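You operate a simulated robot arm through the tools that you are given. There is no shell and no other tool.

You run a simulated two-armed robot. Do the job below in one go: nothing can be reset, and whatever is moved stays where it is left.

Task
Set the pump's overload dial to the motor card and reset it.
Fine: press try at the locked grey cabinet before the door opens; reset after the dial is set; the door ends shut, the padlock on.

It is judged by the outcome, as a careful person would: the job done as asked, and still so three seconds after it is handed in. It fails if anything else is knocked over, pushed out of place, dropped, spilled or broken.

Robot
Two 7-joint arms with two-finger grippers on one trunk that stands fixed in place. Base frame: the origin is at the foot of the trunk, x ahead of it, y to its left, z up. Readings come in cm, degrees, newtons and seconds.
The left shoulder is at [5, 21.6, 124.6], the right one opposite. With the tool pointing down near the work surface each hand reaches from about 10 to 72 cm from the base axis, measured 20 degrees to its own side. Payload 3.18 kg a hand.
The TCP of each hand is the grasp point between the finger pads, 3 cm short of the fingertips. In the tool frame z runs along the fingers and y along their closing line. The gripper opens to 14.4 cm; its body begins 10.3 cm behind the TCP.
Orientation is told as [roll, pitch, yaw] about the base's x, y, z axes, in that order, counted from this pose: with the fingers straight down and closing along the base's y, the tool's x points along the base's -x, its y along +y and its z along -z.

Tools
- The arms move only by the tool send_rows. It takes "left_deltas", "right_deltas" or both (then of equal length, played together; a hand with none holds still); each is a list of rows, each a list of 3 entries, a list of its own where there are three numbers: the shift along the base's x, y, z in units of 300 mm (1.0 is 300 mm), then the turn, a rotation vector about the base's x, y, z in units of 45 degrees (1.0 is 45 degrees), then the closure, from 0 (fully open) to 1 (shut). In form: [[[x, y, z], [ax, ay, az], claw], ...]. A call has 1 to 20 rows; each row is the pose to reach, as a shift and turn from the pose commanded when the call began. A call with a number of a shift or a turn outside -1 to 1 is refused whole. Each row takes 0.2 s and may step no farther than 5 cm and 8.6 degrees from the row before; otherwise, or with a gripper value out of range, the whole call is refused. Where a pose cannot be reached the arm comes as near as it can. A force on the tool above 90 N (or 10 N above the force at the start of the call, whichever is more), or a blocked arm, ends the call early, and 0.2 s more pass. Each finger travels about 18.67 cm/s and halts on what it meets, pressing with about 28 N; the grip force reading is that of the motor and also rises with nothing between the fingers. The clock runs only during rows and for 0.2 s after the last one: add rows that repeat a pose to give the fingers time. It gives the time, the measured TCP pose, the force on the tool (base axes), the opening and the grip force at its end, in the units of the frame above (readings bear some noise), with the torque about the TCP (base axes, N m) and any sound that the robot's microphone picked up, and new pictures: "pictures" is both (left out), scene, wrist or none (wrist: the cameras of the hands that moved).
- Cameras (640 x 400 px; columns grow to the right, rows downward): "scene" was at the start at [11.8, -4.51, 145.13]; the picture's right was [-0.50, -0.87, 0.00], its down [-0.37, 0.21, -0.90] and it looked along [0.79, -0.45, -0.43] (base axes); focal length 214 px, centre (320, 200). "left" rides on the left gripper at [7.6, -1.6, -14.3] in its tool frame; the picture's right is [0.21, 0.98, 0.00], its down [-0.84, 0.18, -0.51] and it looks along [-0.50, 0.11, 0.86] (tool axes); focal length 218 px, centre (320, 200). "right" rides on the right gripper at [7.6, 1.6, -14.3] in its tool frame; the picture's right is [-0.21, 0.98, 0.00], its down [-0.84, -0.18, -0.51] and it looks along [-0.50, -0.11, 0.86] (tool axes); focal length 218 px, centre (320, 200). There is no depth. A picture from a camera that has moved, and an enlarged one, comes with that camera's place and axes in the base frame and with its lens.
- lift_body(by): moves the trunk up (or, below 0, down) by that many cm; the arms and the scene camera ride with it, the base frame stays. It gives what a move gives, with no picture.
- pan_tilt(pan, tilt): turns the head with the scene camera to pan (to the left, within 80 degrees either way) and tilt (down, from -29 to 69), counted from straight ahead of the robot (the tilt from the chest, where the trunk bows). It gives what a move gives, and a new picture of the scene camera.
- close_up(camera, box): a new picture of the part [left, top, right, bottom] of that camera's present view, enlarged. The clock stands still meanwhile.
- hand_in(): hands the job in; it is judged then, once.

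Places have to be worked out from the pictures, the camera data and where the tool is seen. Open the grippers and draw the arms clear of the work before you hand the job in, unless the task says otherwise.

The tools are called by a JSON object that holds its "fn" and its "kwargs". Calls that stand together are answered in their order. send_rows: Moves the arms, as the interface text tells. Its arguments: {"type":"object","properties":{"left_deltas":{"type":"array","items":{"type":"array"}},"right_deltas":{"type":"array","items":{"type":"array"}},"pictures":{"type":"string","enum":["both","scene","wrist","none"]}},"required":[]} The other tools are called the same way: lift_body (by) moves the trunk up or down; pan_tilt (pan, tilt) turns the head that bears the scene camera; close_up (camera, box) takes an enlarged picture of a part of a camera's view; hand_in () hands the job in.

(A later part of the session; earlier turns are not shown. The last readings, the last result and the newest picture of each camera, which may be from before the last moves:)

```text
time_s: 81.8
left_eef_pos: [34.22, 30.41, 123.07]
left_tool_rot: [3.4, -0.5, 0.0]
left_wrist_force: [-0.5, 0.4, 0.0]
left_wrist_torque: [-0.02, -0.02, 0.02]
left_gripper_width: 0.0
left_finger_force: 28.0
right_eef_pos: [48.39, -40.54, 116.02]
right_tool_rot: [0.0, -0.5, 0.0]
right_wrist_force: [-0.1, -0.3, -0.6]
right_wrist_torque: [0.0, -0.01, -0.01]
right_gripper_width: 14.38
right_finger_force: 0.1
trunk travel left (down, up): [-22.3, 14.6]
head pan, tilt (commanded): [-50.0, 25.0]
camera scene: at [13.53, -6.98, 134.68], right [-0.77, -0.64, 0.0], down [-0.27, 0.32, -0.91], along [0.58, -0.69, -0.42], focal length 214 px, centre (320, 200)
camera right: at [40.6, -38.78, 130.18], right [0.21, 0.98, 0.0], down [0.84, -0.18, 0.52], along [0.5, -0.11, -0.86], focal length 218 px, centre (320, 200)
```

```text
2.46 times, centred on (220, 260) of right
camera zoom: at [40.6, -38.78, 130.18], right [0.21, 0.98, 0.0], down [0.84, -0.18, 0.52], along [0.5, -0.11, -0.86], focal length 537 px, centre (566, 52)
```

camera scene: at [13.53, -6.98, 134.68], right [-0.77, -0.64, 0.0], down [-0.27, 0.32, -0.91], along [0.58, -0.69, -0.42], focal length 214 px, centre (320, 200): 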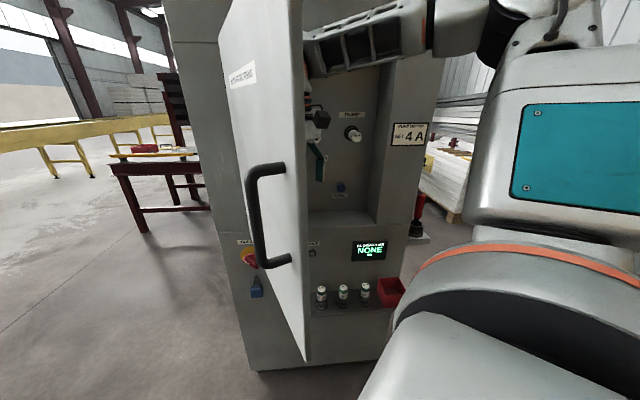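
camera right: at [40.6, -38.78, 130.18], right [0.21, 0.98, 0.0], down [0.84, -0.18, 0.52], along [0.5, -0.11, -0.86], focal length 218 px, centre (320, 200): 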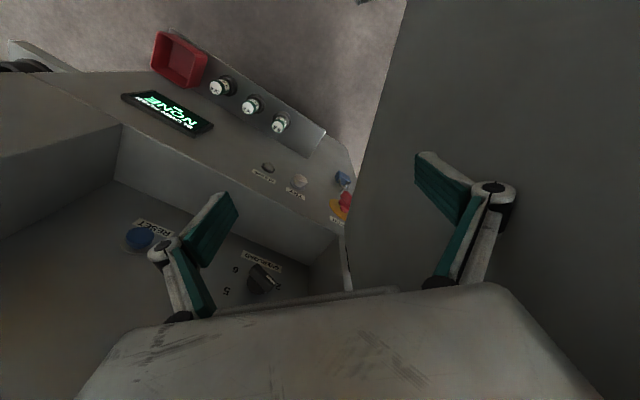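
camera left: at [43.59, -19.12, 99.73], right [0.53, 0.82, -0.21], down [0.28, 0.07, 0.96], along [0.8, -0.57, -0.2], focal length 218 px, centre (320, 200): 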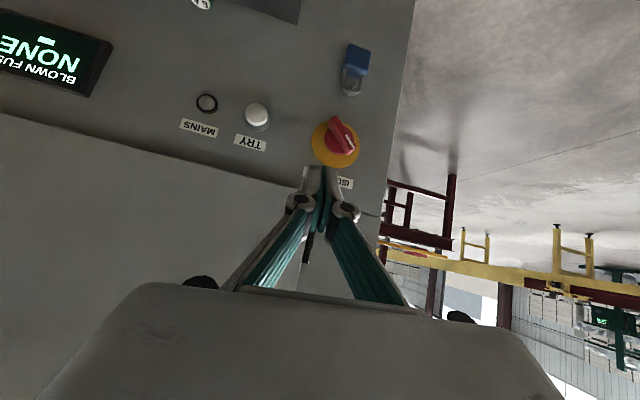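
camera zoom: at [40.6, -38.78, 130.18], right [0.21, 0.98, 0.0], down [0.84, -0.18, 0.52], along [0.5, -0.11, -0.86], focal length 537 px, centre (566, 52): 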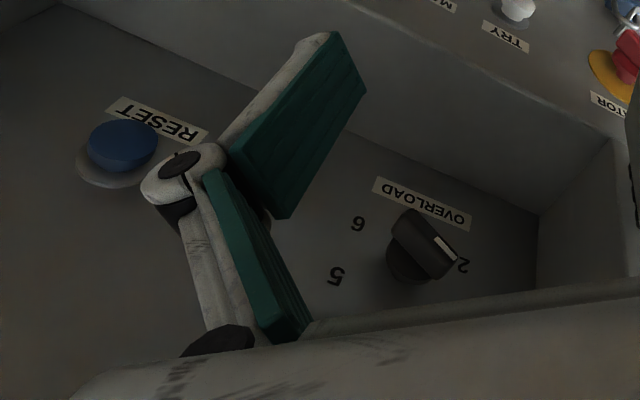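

The overload dial sits at the lower left inside, apparently pointing at 2, with RESET at the lower right. I push the door on to about 100° so it's out of the way.

{"fn": "send_rows", "kwargs": {"right_deltas": [[[0.002, 0.035, 0], [0, 0, 0], 0.0], [[0.004, 0.07, 0], [0, 0, 0], 0.0], [[0.01, 0.11, 0], [0, 0, 0], 0.0], [[0.017, 0.15, 0], [0, 0, 0], 0.0], [[0.027, 0.19, 0], [0, 0, 0], 0.0], [[0.037, 0.227, 0], [0, 0, 0], 0.0], [[0.052, 0.265, 0], [0, 0, 0], 0.0], [[0.067, 0.303, 0], [0, 0, 0], 0.0], [[0.082, 0.337, 0], [0, 0, 0], 0.0], [[0.097, 0.37, 0], [0, 0, 0], 0.0], [[0.115, 0.402, 0], [0, 0, 0], 0.0], [[0.133, 0.433, 0], [0, 0, 0], 0.0]], "pictures": "both"}}

```text
time_s: 84.4
left_eef_pos: [34.25, 30.23, 122.98]
left_tool_rot: [3.4, -0.5, 0.0]
left_wrist_force: [0.2, 0.4, -0.4]
left_wrist_torque: [0.0, 0.0, 0.01]
left_gripper_width: 0.0
left_finger_force: 27.7
right_eef_pos: [50.77, -35.33, 117.99]
right_tool_rot: [0.0, -0.5, 0.1]
right_wrist_force: [0.3, 0.3, 0.7]
right_wrist_torque: [-0.02, 0.02, 0.0]
right_gripper_width: 14.4
right_finger_force: 0.2
right hand out of reach, approached as far as the arm can: row 4, 5, 6, 7, 8, 9, 10, 11, 12
trunk travel left (down, up): [-22.3, 14.6]
head pan, tilt (commanded): [-50.0, 25.0]
camera scene: at [13.49, -7.0, 134.69], right [-0.77, -0.64, 0.0], down [-0.27, 0.32, -0.91], along [0.58, -0.69, -0.42], focal length 214 px, centre (320, 200)
camera right: at [43.07, -33.66, 132.14], right [0.21, 0.98, 0.0], down [0.84, -0.18, 0.52], along [0.5, -0.1, -0.86], focal length 218 px, centre (320, 200)
```

scene: 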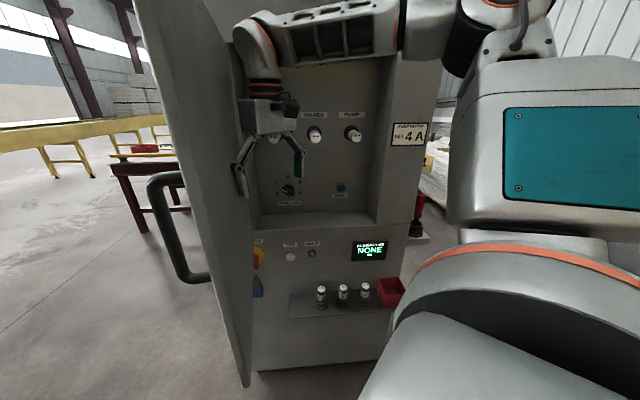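
right: 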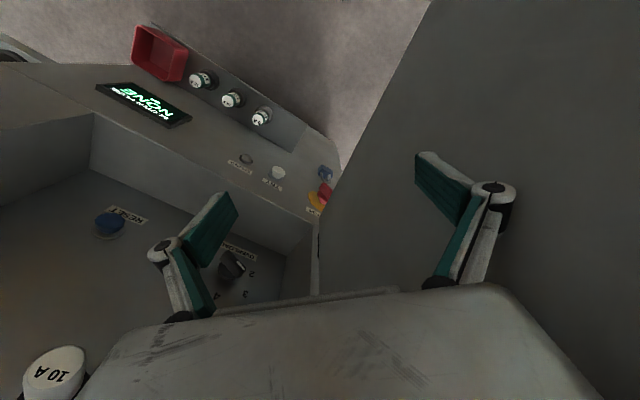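

The door is around 80–85° open. I zoom in on the inside panel from the head to read the dial's scale.

{"fn": "close_up", "kwargs": {"camera": "scene", "box": [230, 90, 400, 230]}}

{"fn": "close_up", "kwargs": {"camera": "scene", "box": [255, 160, 335, 220]}}

{"fn": "close_up", "kwargs": {"camera": "right", "box": [160, 200, 320, 320]}}

```text
2.86 times, centred on (315, 160) of scene
camera zoom: at [13.49, -7.0, 134.69], right [-0.77, -0.64, 0.0], down [-0.27, 0.32, -0.91], along [0.58, -0.69, -0.42], focal length 613 px, centre (334, 314)
```

zoom: 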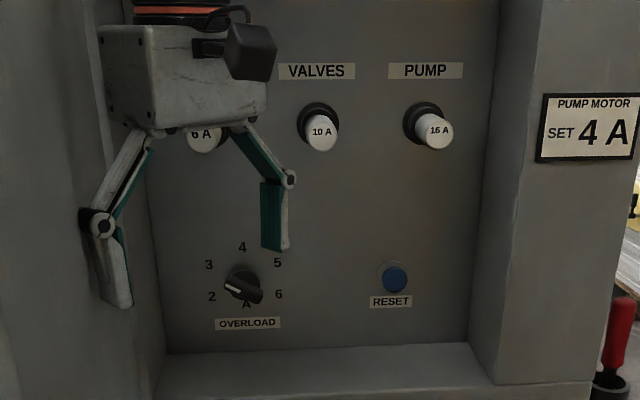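

```text
6.67 times, centred on (295, 190) of scene
camera zoom: at [13.49, -7.0, 134.69], right [-0.77, -0.64, 0.0], down [-0.27, 0.32, -0.91], along [0.58, -0.69, -0.42], focal length 1430 px, centre (487, 267)
```

zoom: 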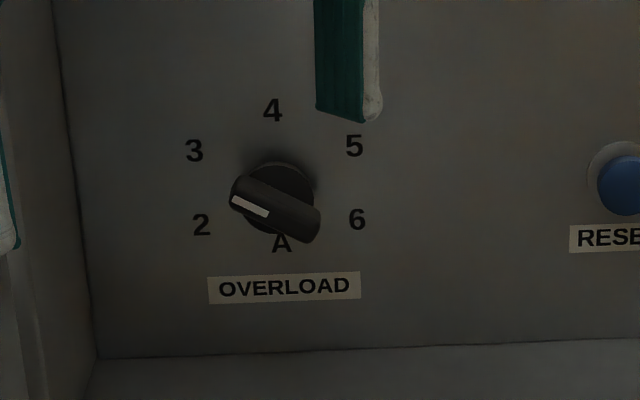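

```text
3.33 times, centred on (240, 260) of right
camera zoom: at [43.07, -33.66, 132.14], right [0.21, 0.98, 0.0], down [0.84, -0.18, 0.52], along [0.5, -0.1, -0.86], focal length 728 px, centre (587, 0)
```

zoom: 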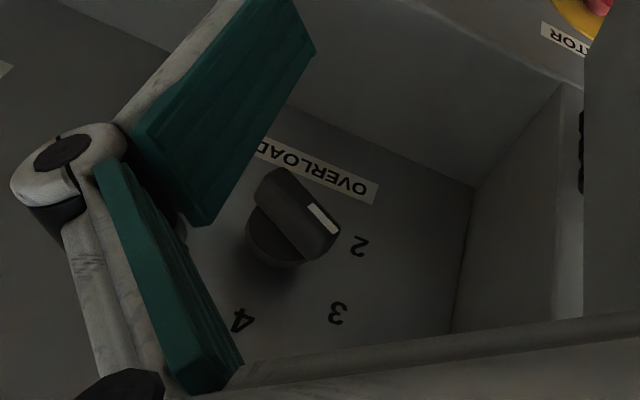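

The inside is now clear: OVERLOAD has 2‑3‑4‑5‑6 spaced about 60° apart with 4 at the top, and the pointer is near 3. The dial is at about (70, -56.5, 105), on a panel 10 cm behind the face, and RESET is near (56, -70, 104). The right arm needs its shoulder further back, so I raise the trunk 10 cm, then push the door open further.

{"fn": "lift_body", "kwargs": {"by": 10}}

{"fn": "send_rows", "kwargs": {"right_deltas": [[[0.01, 0.0, -0.1], [0, 0, 0], 0.0], [[0.02, 0.0, -0.23], [0, 0, 0], 0.0], [[0.03, 0.01, -0.35], [0, 0, 0], 0.0], [[0.03, 0.05, -0.35], [0, 0, 0], 0.0], [[0.035, 0.1, -0.35], [0, 0, 0], 0.0], [[0.04, 0.15, -0.35], [0, 0, 0], 0.0], [[0.045, 0.2, -0.35], [0, 0, 0], 0.0], [[0.05, 0.25, -0.35], [0, 0, 0], 0.0], [[0.06, 0.3, -0.35], [0, 0, 0], 0.0]], "pictures": "both"}}

```text
time_s: 85.8
left_eef_pos: [34.25, 30.5, 133.05]
left_tool_rot: [3.1, -0.7, 0.6]
left_wrist_force: [0.5, 0.4, -0.2]
left_wrist_torque: [0.0, 0.01, -0.04]
left_gripper_width: 0.02
left_finger_force: 27.4
right_eef_pos: [50.46, -35.08, 127.74]
right_tool_rot: [0.0, -0.6, 0.1]
right_wrist_force: [0.3, 0.3, 0.3]
right_wrist_torque: [0.04, -0.01, 0.02]
right_gripper_width: 14.41
right_finger_force: 0.1
trunk travel left (down, up): [-32.3, 4.6]
head pan, tilt (commanded): [-50.0, 25.0]
```

```text
time_s: 87.8
left_eef_pos: [34.22, 30.27, 132.92]
left_tool_rot: [3.0, -0.7, 0.5]
left_wrist_force: [-0.8, 0.4, 0.1]
left_wrist_torque: [0.0, -0.01, 0.03]
left_gripper_width: 0.0
left_finger_force: 27.9
right_eef_pos: [54.41, -37.04, 120.97]
right_tool_rot: [0.5, 0.2, 0.9]
right_wrist_force: [0.3, 0.1, 0.2]
right_wrist_torque: [-0.01, 0.02, 0.0]
right_gripper_width: 14.4
right_finger_force: 0.1
right hand out of reach, approached as far as the arm can: row 1, 2, 3, 4, 5, 6, 7, 8, 9
trunk travel left (down, up): [-32.3, 4.6]
head pan, tilt (commanded): [-50.0, 25.0]
camera scene: at [9.77, -6.99, 144.97], right [-0.77, -0.64, 0.0], down [-0.27, 0.32, -0.91], along [0.58, -0.69, -0.42], focal length 214 px, centre (320, 200)
camera right: at [46.74, -35.5, 135.33], right [0.19, 0.98, 0.01], down [0.85, -0.17, 0.5], along [0.5, -0.09, -0.86], focal length 218 px, centre (320, 200)
```

scene: 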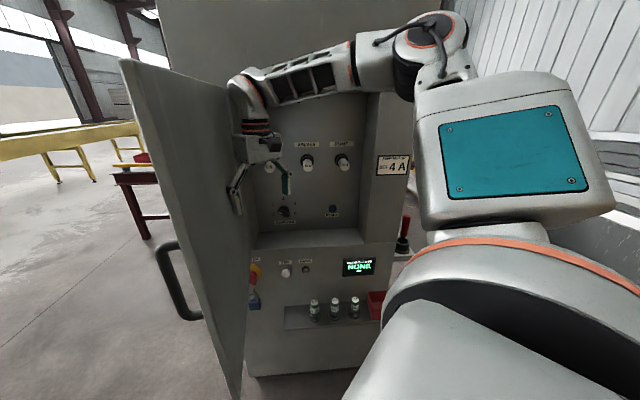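
right: 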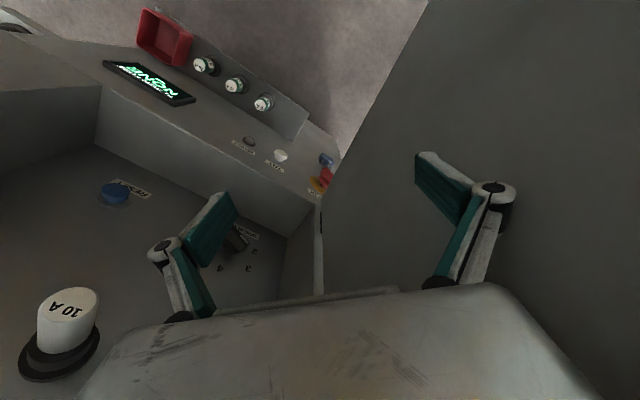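

The trunk is back up and the door is at roughly 83°, enough clearance for the hand. Next I close the fingers partly, turn the yaw to match the dial bar, and move to a spot in front of the dial, still outside the recess.

{"fn": "send_rows", "kwargs": {"right_deltas": [[[0.0, -0.06, -0.02], [0, 0, 0.06], 0.2], [[-0.01, -0.12, -0.05], [0, 0, 0.15], 0.4], [[-0.01, -0.18, -0.09], [0, 0, 0.25], 0.5], [[-0.01, -0.2, -0.13], [0, 0, 0.36], 0.55], [[-0.01, -0.2, -0.16], [0, 0, 0.48], 0.55]], "pictures": "both"}}

```text
time_s: 89.0
left_eef_pos: [34.17, 30.5, 133.01]
left_tool_rot: [3.1, -0.8, 0.6]
left_wrist_force: [0.1, -0.2, -0.7]
left_wrist_torque: [0.04, 0.02, -0.03]
left_gripper_width: 0.0
left_finger_force: 28.0
right_eef_pos: [54.16, -42.94, 116.57]
right_tool_rot: [-0.1, -0.6, 21.8]
right_wrist_force: [0.6, 0.0, 0.0]
right_wrist_torque: [-0.01, 0.01, 0.03]
right_gripper_width: 6.47
right_finger_force: 0.1
trunk travel left (down, up): [-32.3, 4.6]
head pan, tilt (commanded): [-50.0, 25.0]
camera scene: at [9.75, -7.02, 144.97], right [-0.77, -0.64, 0.0], down [-0.27, 0.32, -0.91], along [0.58, -0.69, -0.42], focal length 214 px, centre (320, 200)
camera right: at [46.4, -44.25, 130.73], right [-0.17, 0.99, 0.0], down [0.84, 0.14, 0.52], along [0.51, 0.09, -0.86], focal length 218 px, centre (320, 200)
```

scene: 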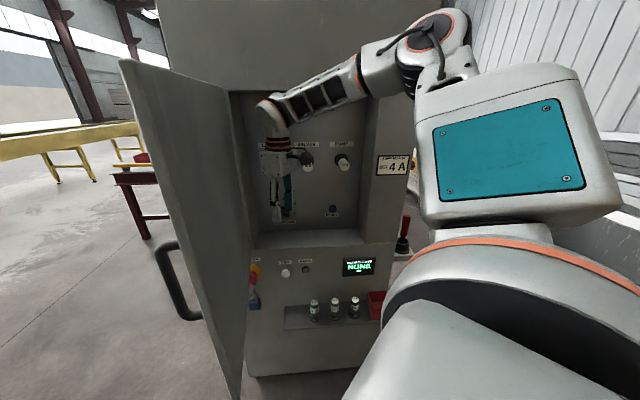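
right: 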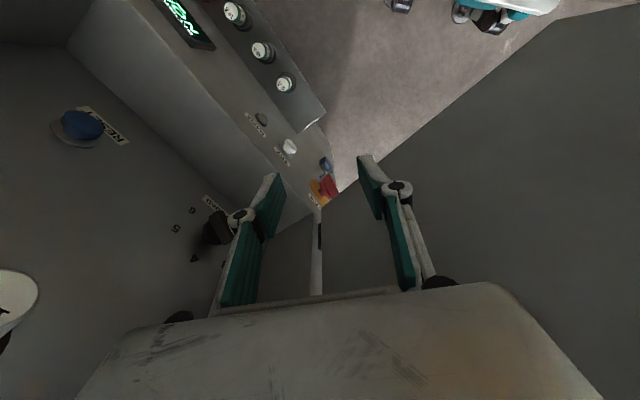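

The arm follows exactly here. I pitch the tool 30° toward the panel while moving up to the mouth of the recess (n ≈ 76).

{"fn": "send_rows", "kwargs": {"right_deltas": [[[0.039, -0.028, -0.044], [-0.091, -0.097, 0], 0.55], [[0.079, -0.056, -0.088], [-0.183, -0.194, 0], 0.55], [[0.118, -0.084, -0.132], [-0.274, -0.291, 0], 0.55], [[0.157, -0.112, -0.176], [-0.366, -0.388, 0], 0.55], [[0.197, -0.14, -0.22], [-0.457, -0.485, 0], 0.55]], "pictures": "both"}}

```text
time_s: 90.2
left_eef_pos: [34.3, 30.43, 132.86]
left_tool_rot: [2.9, -0.7, 0.5]
left_wrist_force: [0.5, 0.9, -0.5]
left_wrist_torque: [0.02, 0.0, -0.01]
left_gripper_width: 0.0
left_finger_force: 28.3
right_eef_pos: [63.2, -50.69, 113.82]
right_tool_rot: [-26.2, -11.5, 25.5]
right_wrist_force: [-0.3, 0.4, 0.1]
right_wrist_torque: [0.03, 0.04, -0.05]
right_gripper_width: 6.47
right_finger_force: 0.0
right hand out of reach, approached as far as the arm can: row 4, 5
trunk travel left (down, up): [-32.3, 4.6]
head pan, tilt (commanded): [-50.0, 25.0]
camera scene: at [9.83, -7.01, 144.96], right [-0.77, -0.64, 0.0], down [-0.27, 0.32, -0.91], along [0.58, -0.69, -0.42], focal length 214 px, centre (320, 200)
camera right: at [50.99, -47.9, 124.17], right [-0.12, 0.92, -0.38], down [0.62, 0.37, 0.69], along [0.77, -0.16, -0.61], focal length 218 px, centre (320, 200)
```

scene: 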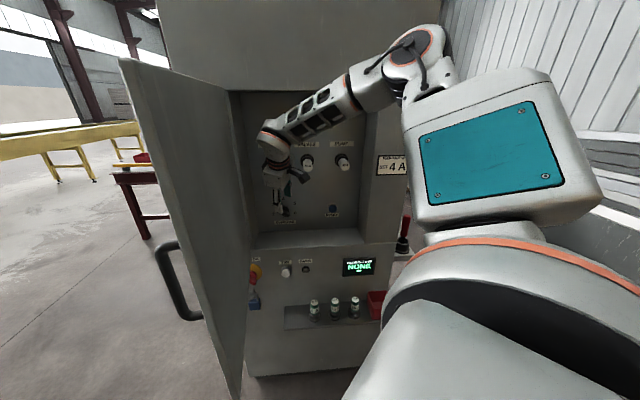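
right: 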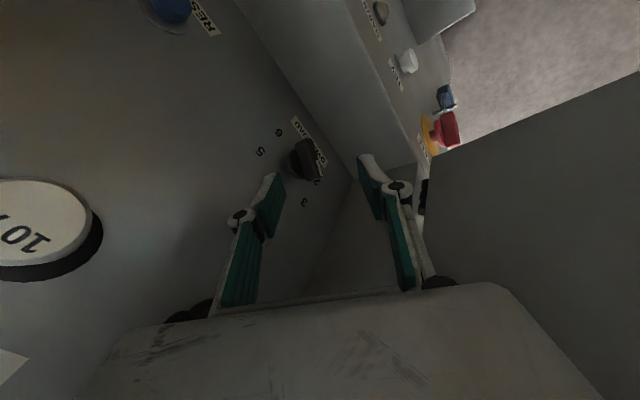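

The elbow-out posture limits how flat the tool can get here, and a steep tool would risk touching the 6 A and 10 A fuse carriers above the dial. I back out of the recess and try the other posture (yaw −43°), which reconfigured the elbow nicely at the handle.

{"fn": "send_rows", "kwargs": {"right_deltas": [[[-0.06, 0.055, 0.02], [0.09, 0.097, 0], 0.6], [[-0.13, 0.115, 0.05], [0.183, 0.194, 0], 0.6], [[-0.21, 0.175, 0.09], [0.274, 0.291, 0], 0.6], [[-0.29, 0.22, 0.13], [0.366, 0.388, 0], 0.6], [[-0.34, 0.22, 0.18], [0.43, 0.456, 0], 0.6]], "pictures": "none"}}

{"fn": "send_rows", "kwargs": {"right_deltas": [[[-0.01, -0.02, 0.02], [0, 0, -0.15], 0.6], [[-0.02, -0.04, 0.04], [0, 0, -0.3], 0.6], [[-0.03, -0.06, 0.06], [0, 0, -0.45], 0.6], [[-0.04, -0.08, 0.06], [0, 0, -0.6], 0.6], [[-0.05, -0.1, 0.06], [0, 0, -0.75], 0.6], [[-0.06, -0.12, 0.06], [0, 0, -0.9], 0.6], [[-0.07, -0.14, 0.06], [0, 0, -1.0], 0.6]], "pictures": "both"}}

```text
time_s: 91.3
left_eef_pos: [34.11, 30.39, 133.21]
left_tool_rot: [3.0, -0.8, 0.4]
left_wrist_force: [-0.2, 0.5, -0.1]
left_wrist_torque: [0.02, 0.0, -0.04]
left_gripper_width: 0.02
left_finger_force: 28.2
right_eef_pos: [52.66, -44.1, 119.51]
right_tool_rot: [-1.6, -1.3, 21.7]
right_wrist_force: [-1.7, 0.8, -0.5]
right_wrist_torque: [0.0, -0.01, -0.03]
right_gripper_width: 5.75
right_finger_force: 0.1
trunk travel left (down, up): [-32.3, 4.6]
head pan, tilt (commanded): [-50.0, 25.0]
```

```text
time_s: 93.0
left_eef_pos: [34.16, 30.44, 132.99]
left_tool_rot: [2.9, -0.8, 0.4]
left_wrist_force: [-0.3, -0.4, 1.0]
left_wrist_torque: [0.02, 0.01, -0.05]
left_gripper_width: 0.0
left_finger_force: 27.9
right_eef_pos: [52.01, -52.17, 123.1]
right_tool_rot: [-1.4, -0.6, -22.7]
right_wrist_force: [-0.1, -0.1, -0.5]
right_wrist_torque: [-0.03, 0.0, 0.03]
right_gripper_width: 5.78
right_finger_force: 0.0
right hand out of reach, approached as far as the arm can: row 6, 7
trunk travel left (down, up): [-32.3, 4.6]
head pan, tilt (commanded): [-50.0, 25.0]
camera scene: at [9.75, -7.0, 144.97], right [-0.77, -0.64, 0.0], down [-0.27, 0.32, -0.91], along [0.58, -0.69, -0.42], focal length 214 px, centre (320, 200)
camera right: at [45.54, -47.3, 137.29], right [0.57, 0.82, -0.02], down [0.71, -0.48, 0.52], along [0.42, -0.31, -0.85], focal length 218 px, centre (320, 200)
```

scene: 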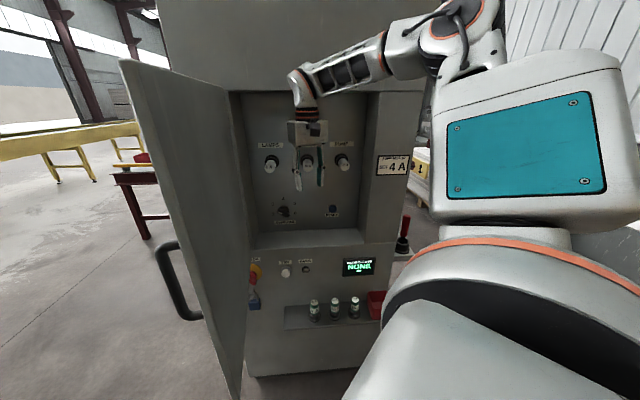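
right: 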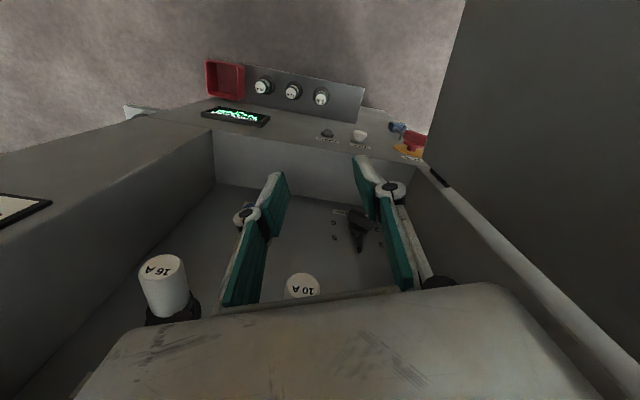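

Still the same elbow posture. I go back to the region in front of where the handle was, where the elbow dropped before, and repeat that sequence with the doorway now open.

{"fn": "send_rows", "kwargs": {"right_deltas": [[[-0.12, -0.06, 0.03], [0, 0, -0.06], 0.6], [[-0.24, -0.12, 0.07], [0, 0, -0.12], 0.6], [[-0.36, -0.19, 0.11], [0, 0, -0.2], 0.6], [[-0.48, -0.26, 0.15], [0, 0, -0.28], 0.6], [[-0.58, -0.33, 0.19], [0, 0, -0.37], 0.6], [[-0.66, -0.39, 0.23], [0, 0, -0.46], 0.6]], "pictures": "none"}}

{"fn": "lift_body", "kwargs": {"by": -7.5}}

{"fn": "send_rows", "kwargs": {"right_deltas": [[[0.016, 0.022, 0.0], [-0.076, -0.081, 0], 0.6], [[0.032, 0.044, -0.02], [-0.152, -0.162, 0], 0.6], [[0.047, 0.066, -0.05], [-0.229, -0.242, 0], 0.6], [[0.047, 0.088, -0.08], [-0.305, -0.323, 0], 0.6], [[0.047, 0.113, -0.1], [-0.381, -0.404, 0], 0.6]], "pictures": "both"}}

```text
time_s: 94.3
left_eef_pos: [34.03, 30.33, 133.0]
left_tool_rot: [3.0, -0.8, 0.5]
left_wrist_force: [0.5, 0.1, -1.2]
left_wrist_torque: [0.0, -0.01, 0.0]
left_gripper_width: 0.0
left_finger_force: 28.3
right_eef_pos: [32.01, -63.93, 130.01]
right_tool_rot: [-1.6, -1.3, -44.1]
right_wrist_force: [-0.2, -0.1, 0.1]
right_wrist_torque: [-0.01, -0.03, -0.01]
right_gripper_width: 5.74
right_finger_force: 0.0
right hand out of reach, approached as far as the arm can: row 1, 2
trunk travel left (down, up): [-32.3, 4.6]
head pan, tilt (commanded): [-50.0, 25.0]
```

```text
time_s: 95.5
left_eef_pos: [34.12, 30.4, 125.54]
left_tool_rot: [3.0, -0.9, 0.6]
left_wrist_force: [-0.9, 0.5, 0.5]
left_wrist_torque: [0.01, -0.04, -0.01]
left_gripper_width: 0.0
left_finger_force: 27.4
right_eef_pos: [32.07, -63.89, 122.65]
right_tool_rot: [-1.6, -1.5, -44.0]
right_wrist_force: [-0.5, -0.2, -0.3]
right_wrist_torque: [-0.01, -0.02, -0.02]
right_gripper_width: 5.76
right_finger_force: 0.0
trunk travel left (down, up): [-24.8, 12.1]
head pan, tilt (commanded): [-50.0, 25.0]
```

```text
time_s: 96.7
left_eef_pos: [34.14, 30.46, 125.66]
left_tool_rot: [3.0, -0.8, 0.6]
left_wrist_force: [-0.4, -0.2, -0.8]
left_wrist_torque: [0.01, 0.01, 0.01]
left_gripper_width: 0.0
left_finger_force: 28.2
right_eef_pos: [30.81, -72.33, 127.28]
right_tool_rot: [-0.6, -23.9, -41.6]
right_wrist_force: [0.3, -0.2, -0.8]
right_wrist_torque: [0.0, -0.01, 0.05]
right_gripper_width: 5.78
right_finger_force: 0.0
right hand out of reach, approached as far as the arm can: row 1, 2, 3, 4, 5
trunk travel left (down, up): [-24.8, 12.1]
head pan, tilt (commanded): [-50.0, 25.0]
camera scene: at [11.85, -7.03, 137.3], right [-0.77, -0.64, 0.0], down [-0.27, 0.32, -0.91], along [0.58, -0.69, -0.42], focal length 214 px, centre (320, 200)
camera right: at [22.4, -62.46, 137.14], right [0.79, 0.6, 0.08], down [0.31, -0.51, 0.81], along [0.52, -0.62, -0.59], focal length 218 px, centre (320, 200)
```

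scene: 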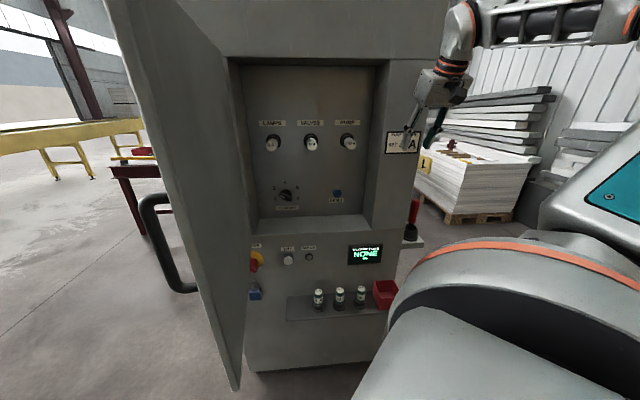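
right: 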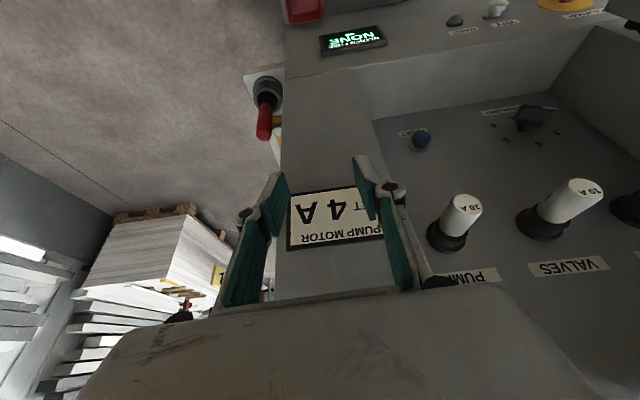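

The interior is now in full view. I zoom on the dial once more from here, then ask for the pose that reconfigured the arm before.

{"fn": "close_up", "kwargs": {"camera": "scene", "box": [245, 165, 345, 230]}}

{"fn": "close_up", "kwargs": {"camera": "right", "box": [390, 80, 600, 210]}}

{"fn": "send_rows", "kwargs": {"right_deltas": [[[0.02, 0.1, -0.03], [0, 0, -0.01], 0.6], [[0.04, 0.2, -0.07], [0, 0, -0.02], 0.6], [[0.06, 0.3, -0.1], [0, 0, -0.03], 0.6], [[0.087, 0.39, -0.133], [0, 0, -0.04], 0.6]], "pictures": "both"}}

```text
6.15 times, centred on (295, 198) of scene
camera zoom: at [11.85, -7.03, 137.3], right [-0.77, -0.64, 0.0], down [-0.27, 0.32, -0.91], along [0.58, -0.69, -0.42], focal length 1320 px, centre (474, 215)
```

zoom: 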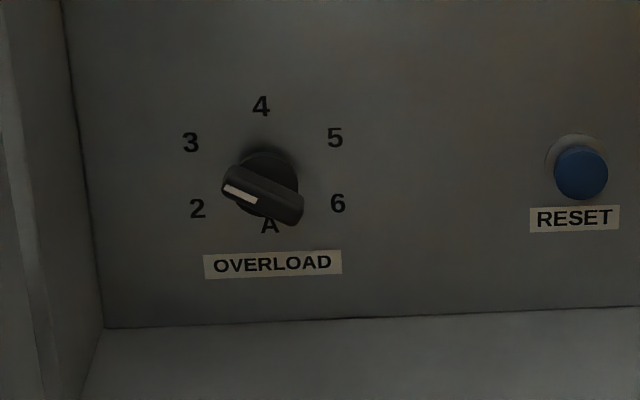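

```text
3.05 times, centred on (495, 145) of right
camera zoom: at [22.4, -62.46, 137.14], right [0.79, 0.6, 0.08], down [0.31, -0.51, 0.81], along [0.52, -0.62, -0.59], focal length 665 px, centre (-213, 368)
```

zoom: 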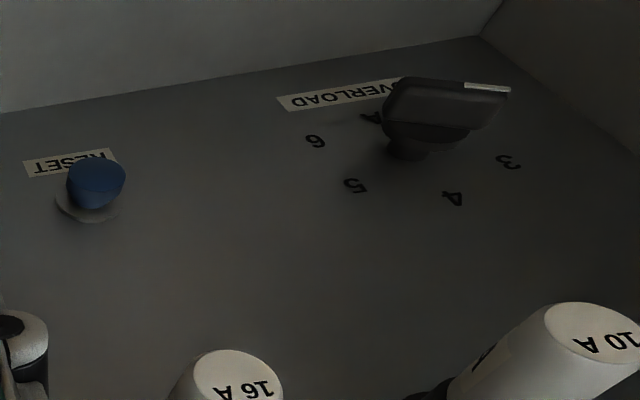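

```text
time_s: 97.7
left_eef_pos: [33.89, 30.63, 125.61]
left_tool_rot: [2.9, -1.1, 0.4]
left_wrist_force: [-0.9, -0.1, 0.5]
left_wrist_torque: [-0.08, -0.15, -0.01]
left_gripper_width: 0.0
left_finger_force: 27.9
right_eef_pos: [32.88, -60.27, 123.55]
right_tool_rot: [-0.5, -24.2, -43.4]
right_wrist_force: [-0.2, 0.8, 0.1]
right_wrist_torque: [-0.03, -0.07, 0.01]
right_gripper_width: 5.78
right_finger_force: 0.1
right hand out of reach, approached as far as the arm can: row 1
trunk travel left (down, up): [-24.8, 12.1]
head pan, tilt (commanded): [-50.0, 25.0]
camera scene: at [11.61, -6.78, 137.36], right [-0.77, -0.64, 0.0], down [-0.27, 0.32, -0.91], along [0.58, -0.7, -0.42], focal length 214 px, centre (320, 200)
camera right: at [24.79, -50.15, 133.46], right [0.81, 0.58, 0.08], down [0.29, -0.51, 0.81], along [0.51, -0.64, -0.58], focal length 218 px, centre (320, 200)
```

scene: 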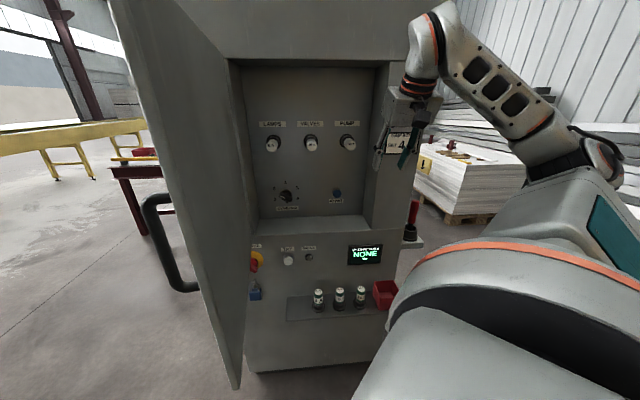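
right: 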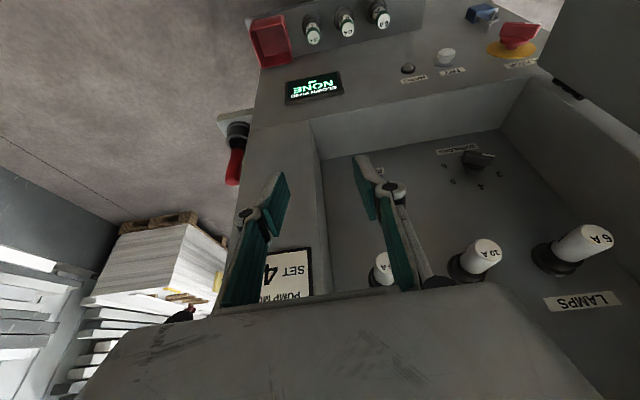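

The elbow has dropped again, and this is the posture I want. I keep it and move forward and left into the doorway while pitching toward 45°.

{"fn": "send_rows", "kwargs": {"right_deltas": [[[0.11, 0.018, -0.05], [-0.053, -0.057, 0], 0.7], [[0.22, 0.036, -0.095], [-0.107, -0.113, 0], 0.7], [[0.34, 0.053, -0.14], [-0.16, -0.17, 0], 0.7], [[0.455, 0.07, -0.19], [-0.213, -0.226, 0], 0.7], [[0.57, 0.09, -0.235], [-0.267, -0.283, 0], 0.7], [[0.683, 0.107, -0.283], [-0.32, -0.34, 0], 0.7]], "pictures": "both"}}

```text
time_s: 99.3
left_eef_pos: [34.15, 30.45, 125.55]
left_tool_rot: [3.1, -0.8, 0.5]
left_wrist_force: [-1.0, -0.4, 0.0]
left_wrist_torque: [0.03, 0.01, 0.05]
left_gripper_width: 0.0
left_finger_force: 28.1
right_eef_pos: [41.92, -68.47, 135.99]
right_tool_rot: [13.7, -52.8, -51.3]
right_wrist_force: [-0.8, 3.1, 0.8]
right_wrist_torque: [-0.02, -0.01, -0.01]
right_gripper_width: 4.4
right_finger_force: 0.1
right hand out of reach, approached as far as the arm can: row 2, 3, 4, 5, 6
trunk travel left (down, up): [-24.8, 12.1]
head pan, tilt (commanded): [-50.0, 25.0]
stopped in row 6 (right hand): the arm was blocked; the commanded pose is now the measured one
camera scene: at [11.91, -7.01, 137.3], right [-0.77, -0.64, 0.0], down [-0.27, 0.32, -0.91], along [0.58, -0.69, -0.42], focal length 214 px, centre (320, 200)
camera right: at [30.56, -57.04, 138.42], right [0.71, 0.64, 0.31], down [-0.14, -0.3, 0.94], along [0.69, -0.71, -0.13], focal length 218 px, centre (320, 200)
```

scene: 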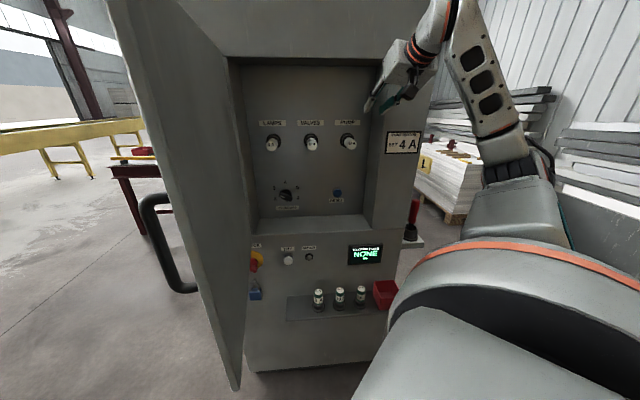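
right: 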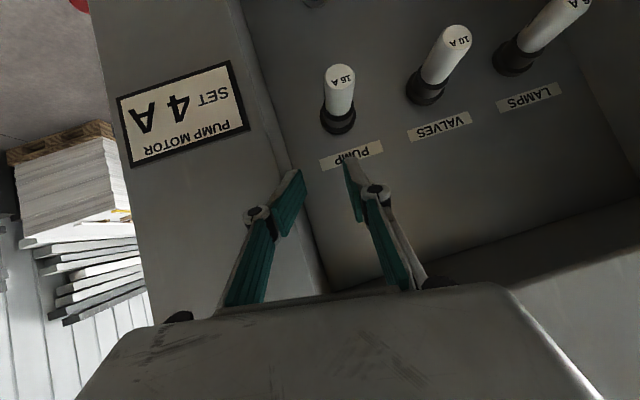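

The hand ended up high by the opening's right edge (no force). Rather than pitching far from the panel, I'll rotate about the wrist so the shoulder-to-wrist distance stays good. First I withdraw and level the tool again.

{"fn": "send_rows", "kwargs": {"right_deltas": [[[-0.08, 0.05, 0.0], [0.0, 0.0, 0], 0.8], [[-0.16, 0.09, 0.0], [0.13, 0.104, 0], 1.0], [[-0.24, 0.12, -0.01], [0.26, 0.208, 0], 1.0], [[-0.3, 0.14, -0.03], [0.39, 0.312, 0], 1.0], [[-0.33, 0.15, -0.06], [0.52, 0.417, 0], 1.0], [[-0.33, 0.15, -0.1], [0.65, 0.521, 0], 1.0], [[-0.33, 0.15, -0.13], [0.78, 0.625, 0], 1.0]], "pictures": "none"}}

{"fn": "lift_body", "kwargs": {"by": 7.5}}

```text
time_s: 100.9
left_eef_pos: [34.13, 30.41, 125.57]
left_tool_rot: [3.0, -0.7, 0.5]
left_wrist_force: [0.5, 0.1, -0.2]
left_wrist_torque: [0.02, -0.01, 0.0]
left_gripper_width: 0.02
left_finger_force: 28.0
right_eef_pos: [32.16, -64.13, 131.91]
right_tool_rot: [13.5, -7.6, -51.4]
right_wrist_force: [0.4, 0.0, -0.8]
right_wrist_torque: [0.02, 0.06, 0.01]
right_gripper_width: 0.0
right_finger_force: 27.9
trunk travel left (down, up): [-24.8, 12.1]
head pan, tilt (commanded): [-50.0, 25.0]
```

```text
time_s: 102.0
left_eef_pos: [34.24, 30.43, 132.97]
left_tool_rot: [3.0, -0.8, 0.5]
left_wrist_force: [0.5, 0.0, -0.3]
left_wrist_torque: [0.03, 0.0, 0.0]
left_gripper_width: 0.01
left_finger_force: 27.9
right_eef_pos: [32.07, -64.17, 139.43]
right_tool_rot: [13.5, -7.7, -51.4]
right_wrist_force: [0.0, 0.7, -0.3]
right_wrist_torque: [0.02, 0.01, 0.02]
right_gripper_width: 0.0
right_finger_force: 27.8
trunk travel left (down, up): [-32.3, 4.6]
head pan, tilt (commanded): [-50.0, 25.0]
```

Clear again. I level the tool, turn the yaw back, and move in front of the doorway with fingers closed.

{"fn": "send_rows", "kwargs": {"right_deltas": [[[0.06, 0.055, -0.06], [-0.027, 0.046, 0.14], 1.0], [[0.12, 0.115, -0.13], [-0.053, 0.091, 0.28], 1.0], [[0.18, 0.17, -0.2], [-0.08, 0.137, 0.42], 1.0], [[0.25, 0.23, -0.27], [-0.107, 0.183, 0.56], 1.0], [[0.31, 0.29, -0.34], [-0.134, 0.229, 0.7], 1.0], [[0.37, 0.35, -0.41], [-0.16, 0.274, 0.85], 1.0], [[0.43, 0.405, -0.48], [-0.187, 0.32, 1.0], 1.0]], "pictures": "none"}}

{"fn": "send_rows", "kwargs": {"right_deltas": [[[0.05, 0.06, -0.09], [0, 0, 0.1], 1.0], [[0.1, 0.12, -0.18], [0, 0, 0.2], 1.0], [[0.15, 0.18, -0.27], [0, 0, 0.3], 1.0], [[0.2, 0.24, -0.36], [0, 0, 0.42], 1.0], [[0.25, 0.29, -0.45], [0, 0, 0.54], 1.0], [[0.3, 0.33, -0.54], [0, 0, 0.62], 1.0]], "pictures": "scene"}}

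```text
time_s: 103.6
left_eef_pos: [34.36, 30.58, 132.95]
left_tool_rot: [3.0, -0.7, 0.5]
left_wrist_force: [0.2, 0.4, -0.6]
left_wrist_torque: [-0.01, 0.01, 0.01]
left_gripper_width: 0.0
left_finger_force: 28.6
right_eef_pos: [44.98, -51.7, 125.1]
right_tool_rot: [-0.4, 0.8, -5.1]
right_wrist_force: [0.0, 1.0, -0.1]
right_wrist_torque: [-0.02, 0.07, 0.0]
right_gripper_width: 0.0
right_finger_force: 27.8
trunk travel left (down, up): [-32.3, 4.6]
head pan, tilt (commanded): [-50.0, 25.0]
```

```text
time_s: 105.0
left_eef_pos: [34.31, 30.41, 132.99]
left_tool_rot: [3.1, -0.7, 0.5]
left_wrist_force: [-0.4, -0.3, -1.1]
left_wrist_torque: [0.03, 0.03, -0.01]
left_gripper_width: 0.0
left_finger_force: 27.9
right_eef_pos: [54.15, -41.93, 108.9]
right_tool_rot: [-0.3, 0.7, 22.8]
right_wrist_force: [0.5, 0.3, -0.2]
right_wrist_torque: [0.0, 0.04, 0.0]
right_gripper_width: 0.0
right_finger_force: 28.4
trunk travel left (down, up): [-32.3, 4.6]
head pan, tilt (commanded): [-50.0, 25.0]
camera scene: at [9.86, -7.0, 144.95], right [-0.77, -0.64, 0.0], down [-0.27, 0.32, -0.91], along [0.58, -0.69, -0.42], focal length 214 px, centre (320, 200)
```

scene: 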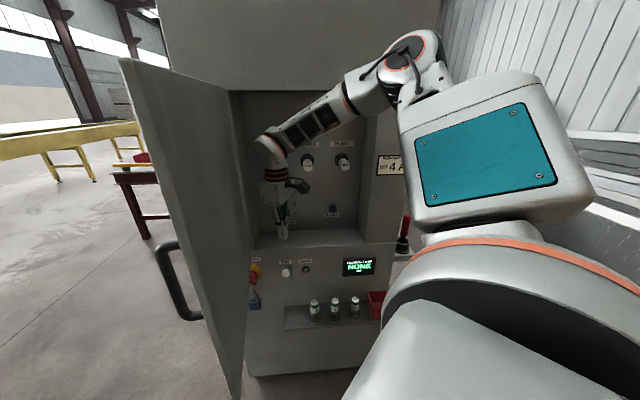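

Exactly on target at (54.2, -41.9, 108.9). Now I swing the tool toward the panel about the wrist, to 30°.

{"fn": "send_rows", "kwargs": {"right_deltas": [[[0.067, -0.064, -0.03], [-0.091, -0.097, 0], 1.0], [[0.134, -0.128, -0.05], [-0.183, -0.194, 0], 1.0], [[0.2, -0.19, -0.06], [-0.274, -0.291, 0], 1.0], [[0.265, -0.25, -0.06], [-0.366, -0.388, 0], 1.0], [[0.325, -0.307, -0.05], [-0.457, -0.485, 0], 1.0]], "pictures": "both"}}

```text
time_s: 106.2
left_eef_pos: [34.3, 30.39, 133.0]
left_tool_rot: [2.9, -0.7, 0.5]
left_wrist_force: [0.0, 0.8, -0.1]
left_wrist_torque: [-0.01, 0.06, 0.02]
left_gripper_width: 0.01
left_finger_force: 27.6
right_eef_pos: [65.93, -53.17, 109.35]
right_tool_rot: [-27.0, -10.4, 25.6]
right_wrist_force: [0.2, -0.5, 0.8]
right_wrist_torque: [0.0, 0.03, 0.02]
right_gripper_width: 0.01
right_finger_force: 28.4
right hand out of reach, approached as far as the arm can: row 4, 5
trunk travel left (down, up): [-32.3, 4.6]
head pan, tilt (commanded): [-50.0, 25.0]
camera scene: at [9.8, -7.01, 144.96], right [-0.77, -0.64, 0.0], down [-0.27, 0.32, -0.91], along [0.58, -0.69, -0.42], focal length 214 px, centre (320, 200)
camera right: at [53.71, -50.27, 119.69], right [-0.12, 0.91, -0.4], down [0.63, 0.38, 0.68], along [0.77, -0.17, -0.62], focal length 218 px, centre (320, 200)
```

scene: 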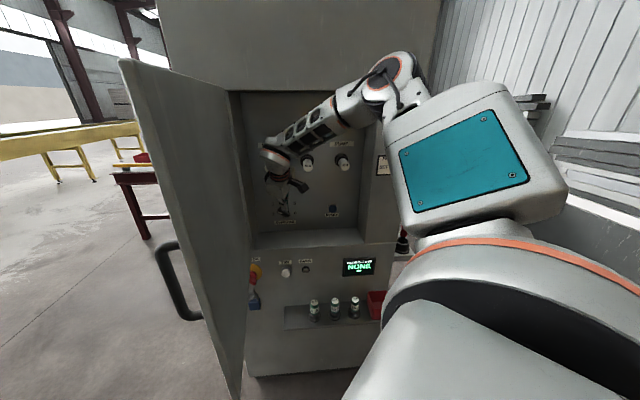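
right: 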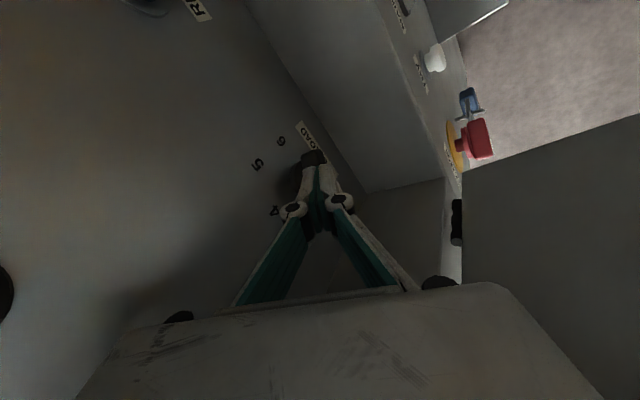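

The closed fingertips are now just above and in front of the dial. I zoom in with both cameras to see how they lie relative to the bar.

{"fn": "close_up", "kwargs": {"camera": "right", "box": [230, 100, 390, 240]}}

{"fn": "close_up", "kwargs": {"camera": "scene", "box": [235, 150, 345, 230]}}

```text
2.86 times, centred on (310, 170) of right
camera zoom: at [53.71, -50.27, 119.69], right [-0.12, 0.91, -0.4], down [0.63, 0.38, 0.68], along [0.77, -0.17, -0.62], focal length 624 px, centre (349, 286)
```

zoom: 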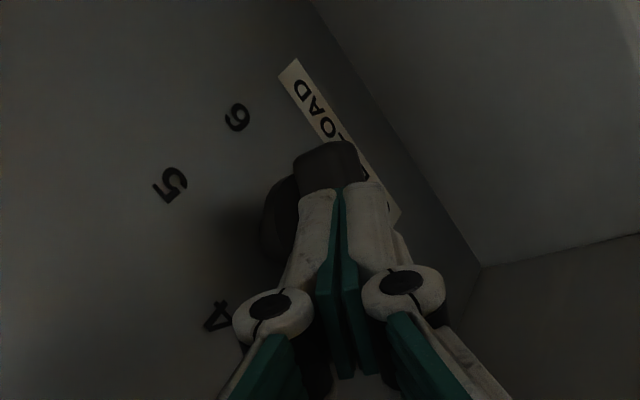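

```text
5.00 times, centred on (290, 190) of scene
camera zoom: at [9.8, -7.01, 144.96], right [-0.77, -0.64, 0.0], down [-0.27, 0.32, -0.91], along [0.58, -0.69, -0.42], focal length 1072 px, centre (470, 250)
```

zoom: 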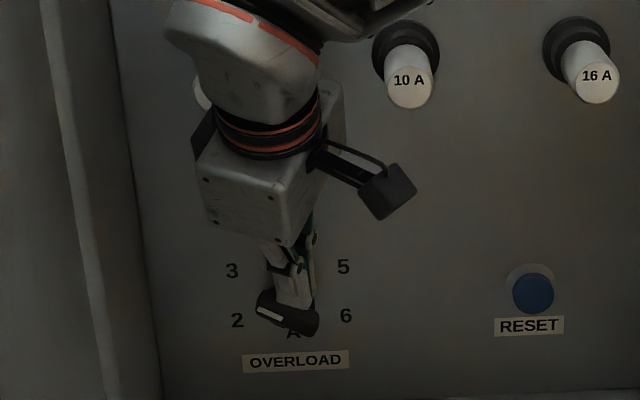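

The tip sits just above the middle of the bar. To turn the dial clockwise I need to press down on the bar's right half, so I lift 1 cm and shift about 2.7 cm to the right and slightly deeper, then look.

{"fn": "send_rows", "kwargs": {"right_deltas": [[[0, 0, 0.035], [0, 0, 0], 1.0], [[-0.02, -0.045, 0.035], [0, 0, 0], 1.0], [[-0.042, -0.084, 0.035], [0, 0, 0], 1.0]], "pictures": "both"}}

{"fn": "close_up", "kwargs": {"camera": "right", "box": [230, 100, 390, 240]}}

{"fn": "close_up", "kwargs": {"camera": "scene", "box": [250, 170, 330, 230]}}

```text
time_s: 107.0
left_eef_pos: [34.19, 30.4, 133.08]
left_tool_rot: [3.0, -0.8, 0.6]
left_wrist_force: [0.0, 0.1, -1.0]
left_wrist_torque: [-0.01, -0.01, 0.01]
left_gripper_width: 0.01
left_finger_force: 28.3
right_eef_pos: [64.56, -55.9, 110.48]
right_tool_rot: [-28.1, -11.1, 25.4]
right_wrist_force: [0.1, -0.3, 0.7]
right_wrist_torque: [0.03, -0.01, 0.0]
right_gripper_width: 0.0
right_finger_force: 27.7
trunk travel left (down, up): [-32.3, 4.6]
head pan, tilt (commanded): [-50.0, 25.0]
camera scene: at [9.72, -6.99, 144.97], right [-0.77, -0.64, 0.0], down [-0.27, 0.32, -0.91], along [0.58, -0.69, -0.42], focal length 214 px, centre (320, 200)
camera right: at [52.21, -52.57, 120.54], right [-0.1, 0.91, -0.41], down [0.62, 0.38, 0.69], along [0.78, -0.18, -0.6], focal length 218 px, centre (320, 200)
```

scene: 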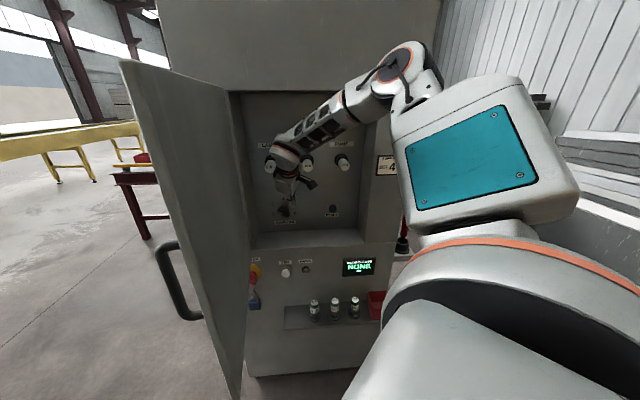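
right: 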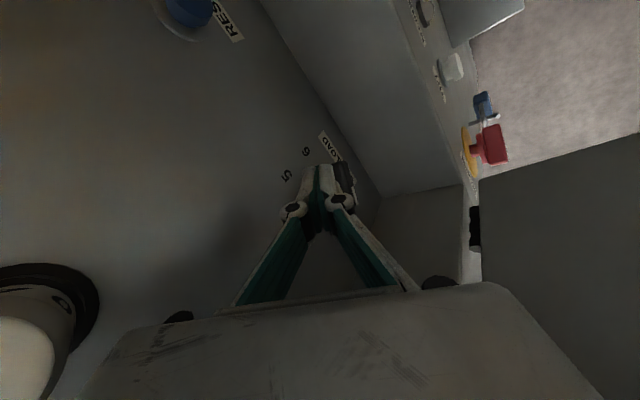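

```text
2.86 times, centred on (310, 170) of right
camera zoom: at [52.21, -52.57, 120.54], right [-0.1, 0.91, -0.41], down [0.62, 0.38, 0.69], along [0.78, -0.18, -0.6], focal length 624 px, centre (349, 286)
```

zoom: 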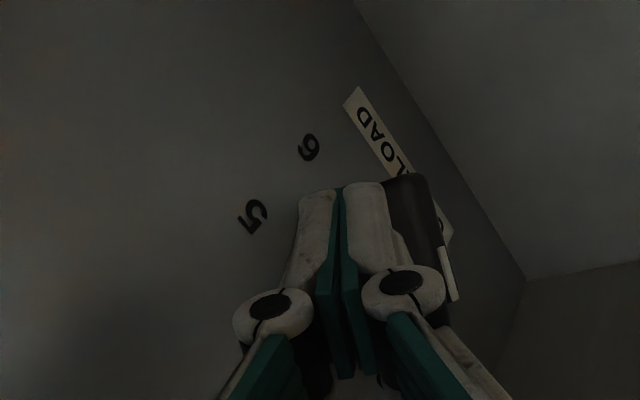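

```text
6.67 times, centred on (290, 200) of scene
camera zoom: at [9.72, -6.99, 144.97], right [-0.77, -0.64, 0.0], down [-0.27, 0.32, -0.91], along [0.58, -0.69, -0.42], focal length 1430 px, centre (520, 200)
```

zoom: 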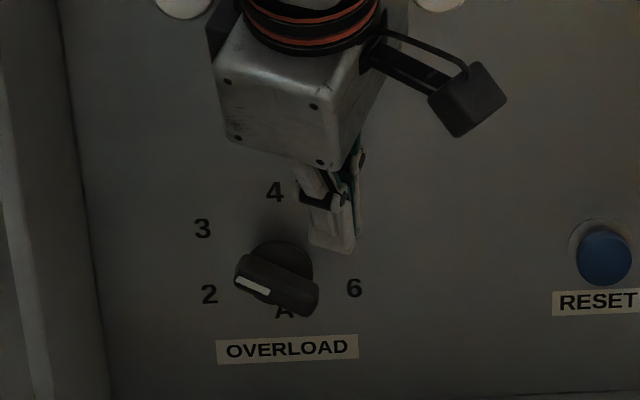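

The view is clear now: the pointer reads about 3, and the tip is right of the bar's lower end. I shift 0.6 cm back to the left and come down to just above the bar's right end.

{"fn": "send_rows", "kwargs": {"right_deltas": [[[0.014, 0.015, -0.03], [0, 0, 0], 1.0], [[0.024, 0.01, -0.07], [0, 0, 0], 1.0], [[0.03, 0.005, -0.11], [0, 0, 0], 1.0]], "pictures": "none"}}

{"fn": "close_up", "kwargs": {"camera": "scene", "box": [250, 170, 330, 230]}}

{"fn": "close_up", "kwargs": {"camera": "right", "box": [230, 100, 390, 240]}}

```text
time_s: 107.8
left_eef_pos: [34.25, 30.52, 132.95]
left_tool_rot: [3.0, -0.7, 0.5]
left_wrist_force: [0.9, -0.4, 0.8]
left_wrist_torque: [0.0, 0.0, 0.0]
left_gripper_width: 0.01
left_finger_force: 28.3
right_eef_pos: [65.97, -56.14, 107.58]
right_tool_rot: [-27.7, -11.0, 25.5]
right_wrist_force: [0.9, 0.6, 0.0]
right_wrist_torque: [0.0, 0.0, 0.0]
right_gripper_width: 0.0
right_finger_force: 28.6
right hand out of reach, approached as far as the arm can: row 2, 3
trunk travel left (down, up): [-32.3, 4.6]
head pan, tilt (commanded): [-50.0, 25.0]
```

```text
6.67 times, centred on (290, 200) of scene
camera zoom: at [9.79, -7.01, 144.96], right [-0.77, -0.64, 0.0], down [-0.27, 0.32, -0.91], along [0.58, -0.69, -0.42], focal length 1430 px, centre (520, 200)
```

zoom: 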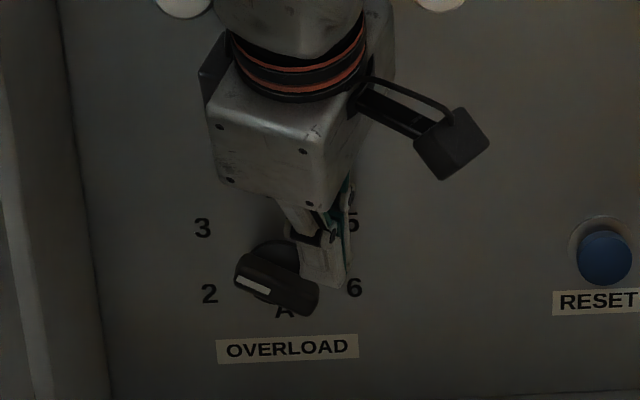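

```text
2.86 times, centred on (310, 170) of right
camera zoom: at [53.69, -52.99, 117.79], right [-0.11, 0.91, -0.41], down [0.62, 0.38, 0.68], along [0.77, -0.18, -0.61], focal length 624 px, centre (349, 286)
```

zoom: 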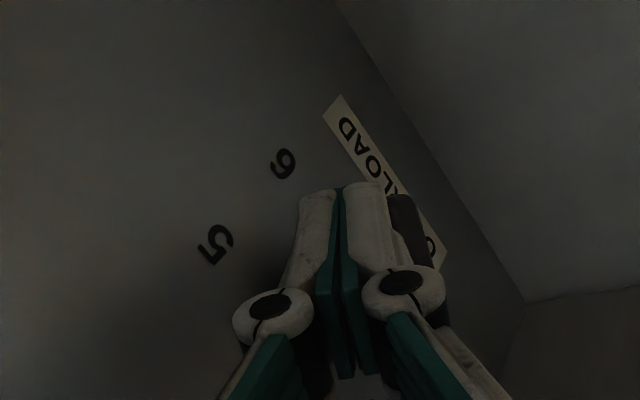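

The tip is about at the top of the bar's right end. I press down about 2 cm in small steps and watch the dial.

{"fn": "send_rows", "kwargs": {"right_deltas": [[[-0.005, 0.005, -0.017], [0, 0, 0], 1.0], [[-0.01, 0.01, -0.034], [0, 0, 0], 1.0], [[-0.015, 0.014, -0.05], [0, 0, 0], 1.0], [[-0.02, 0.018, -0.067], [0, 0, 0], 1.0]], "pictures": "none"}}

{"fn": "close_up", "kwargs": {"camera": "scene", "box": [250, 170, 330, 230]}}

```text
time_s: 108.8
left_eef_pos: [34.12, 31.08, 132.94]
left_tool_rot: [2.7, -0.8, 0.5]
left_wrist_force: [-0.1, 1.8, 0.2]
left_wrist_torque: [-0.16, 0.01, 0.01]
left_gripper_width: 0.0
left_finger_force: 27.9
right_eef_pos: [65.23, -55.17, 105.91]
right_tool_rot: [-28.4, -11.1, 25.3]
right_wrist_force: [0.2, 1.4, 0.9]
right_wrist_torque: [-0.07, 0.03, -0.02]
right_gripper_width: 0.01
right_finger_force: 28.6
right hand out of reach, approached as far as the arm can: row 1, 2
trunk travel left (down, up): [-32.3, 4.6]
head pan, tilt (commanded): [-50.0, 25.0]
```

```text
6.67 times, centred on (290, 200) of scene
camera zoom: at [9.65, -6.44, 145.02], right [-0.77, -0.64, 0.0], down [-0.27, 0.32, -0.91], along [0.58, -0.7, -0.42], focal length 1430 px, centre (520, 200)
```

zoom: 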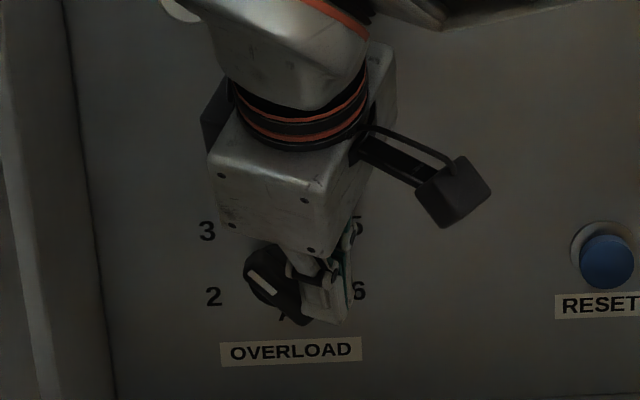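

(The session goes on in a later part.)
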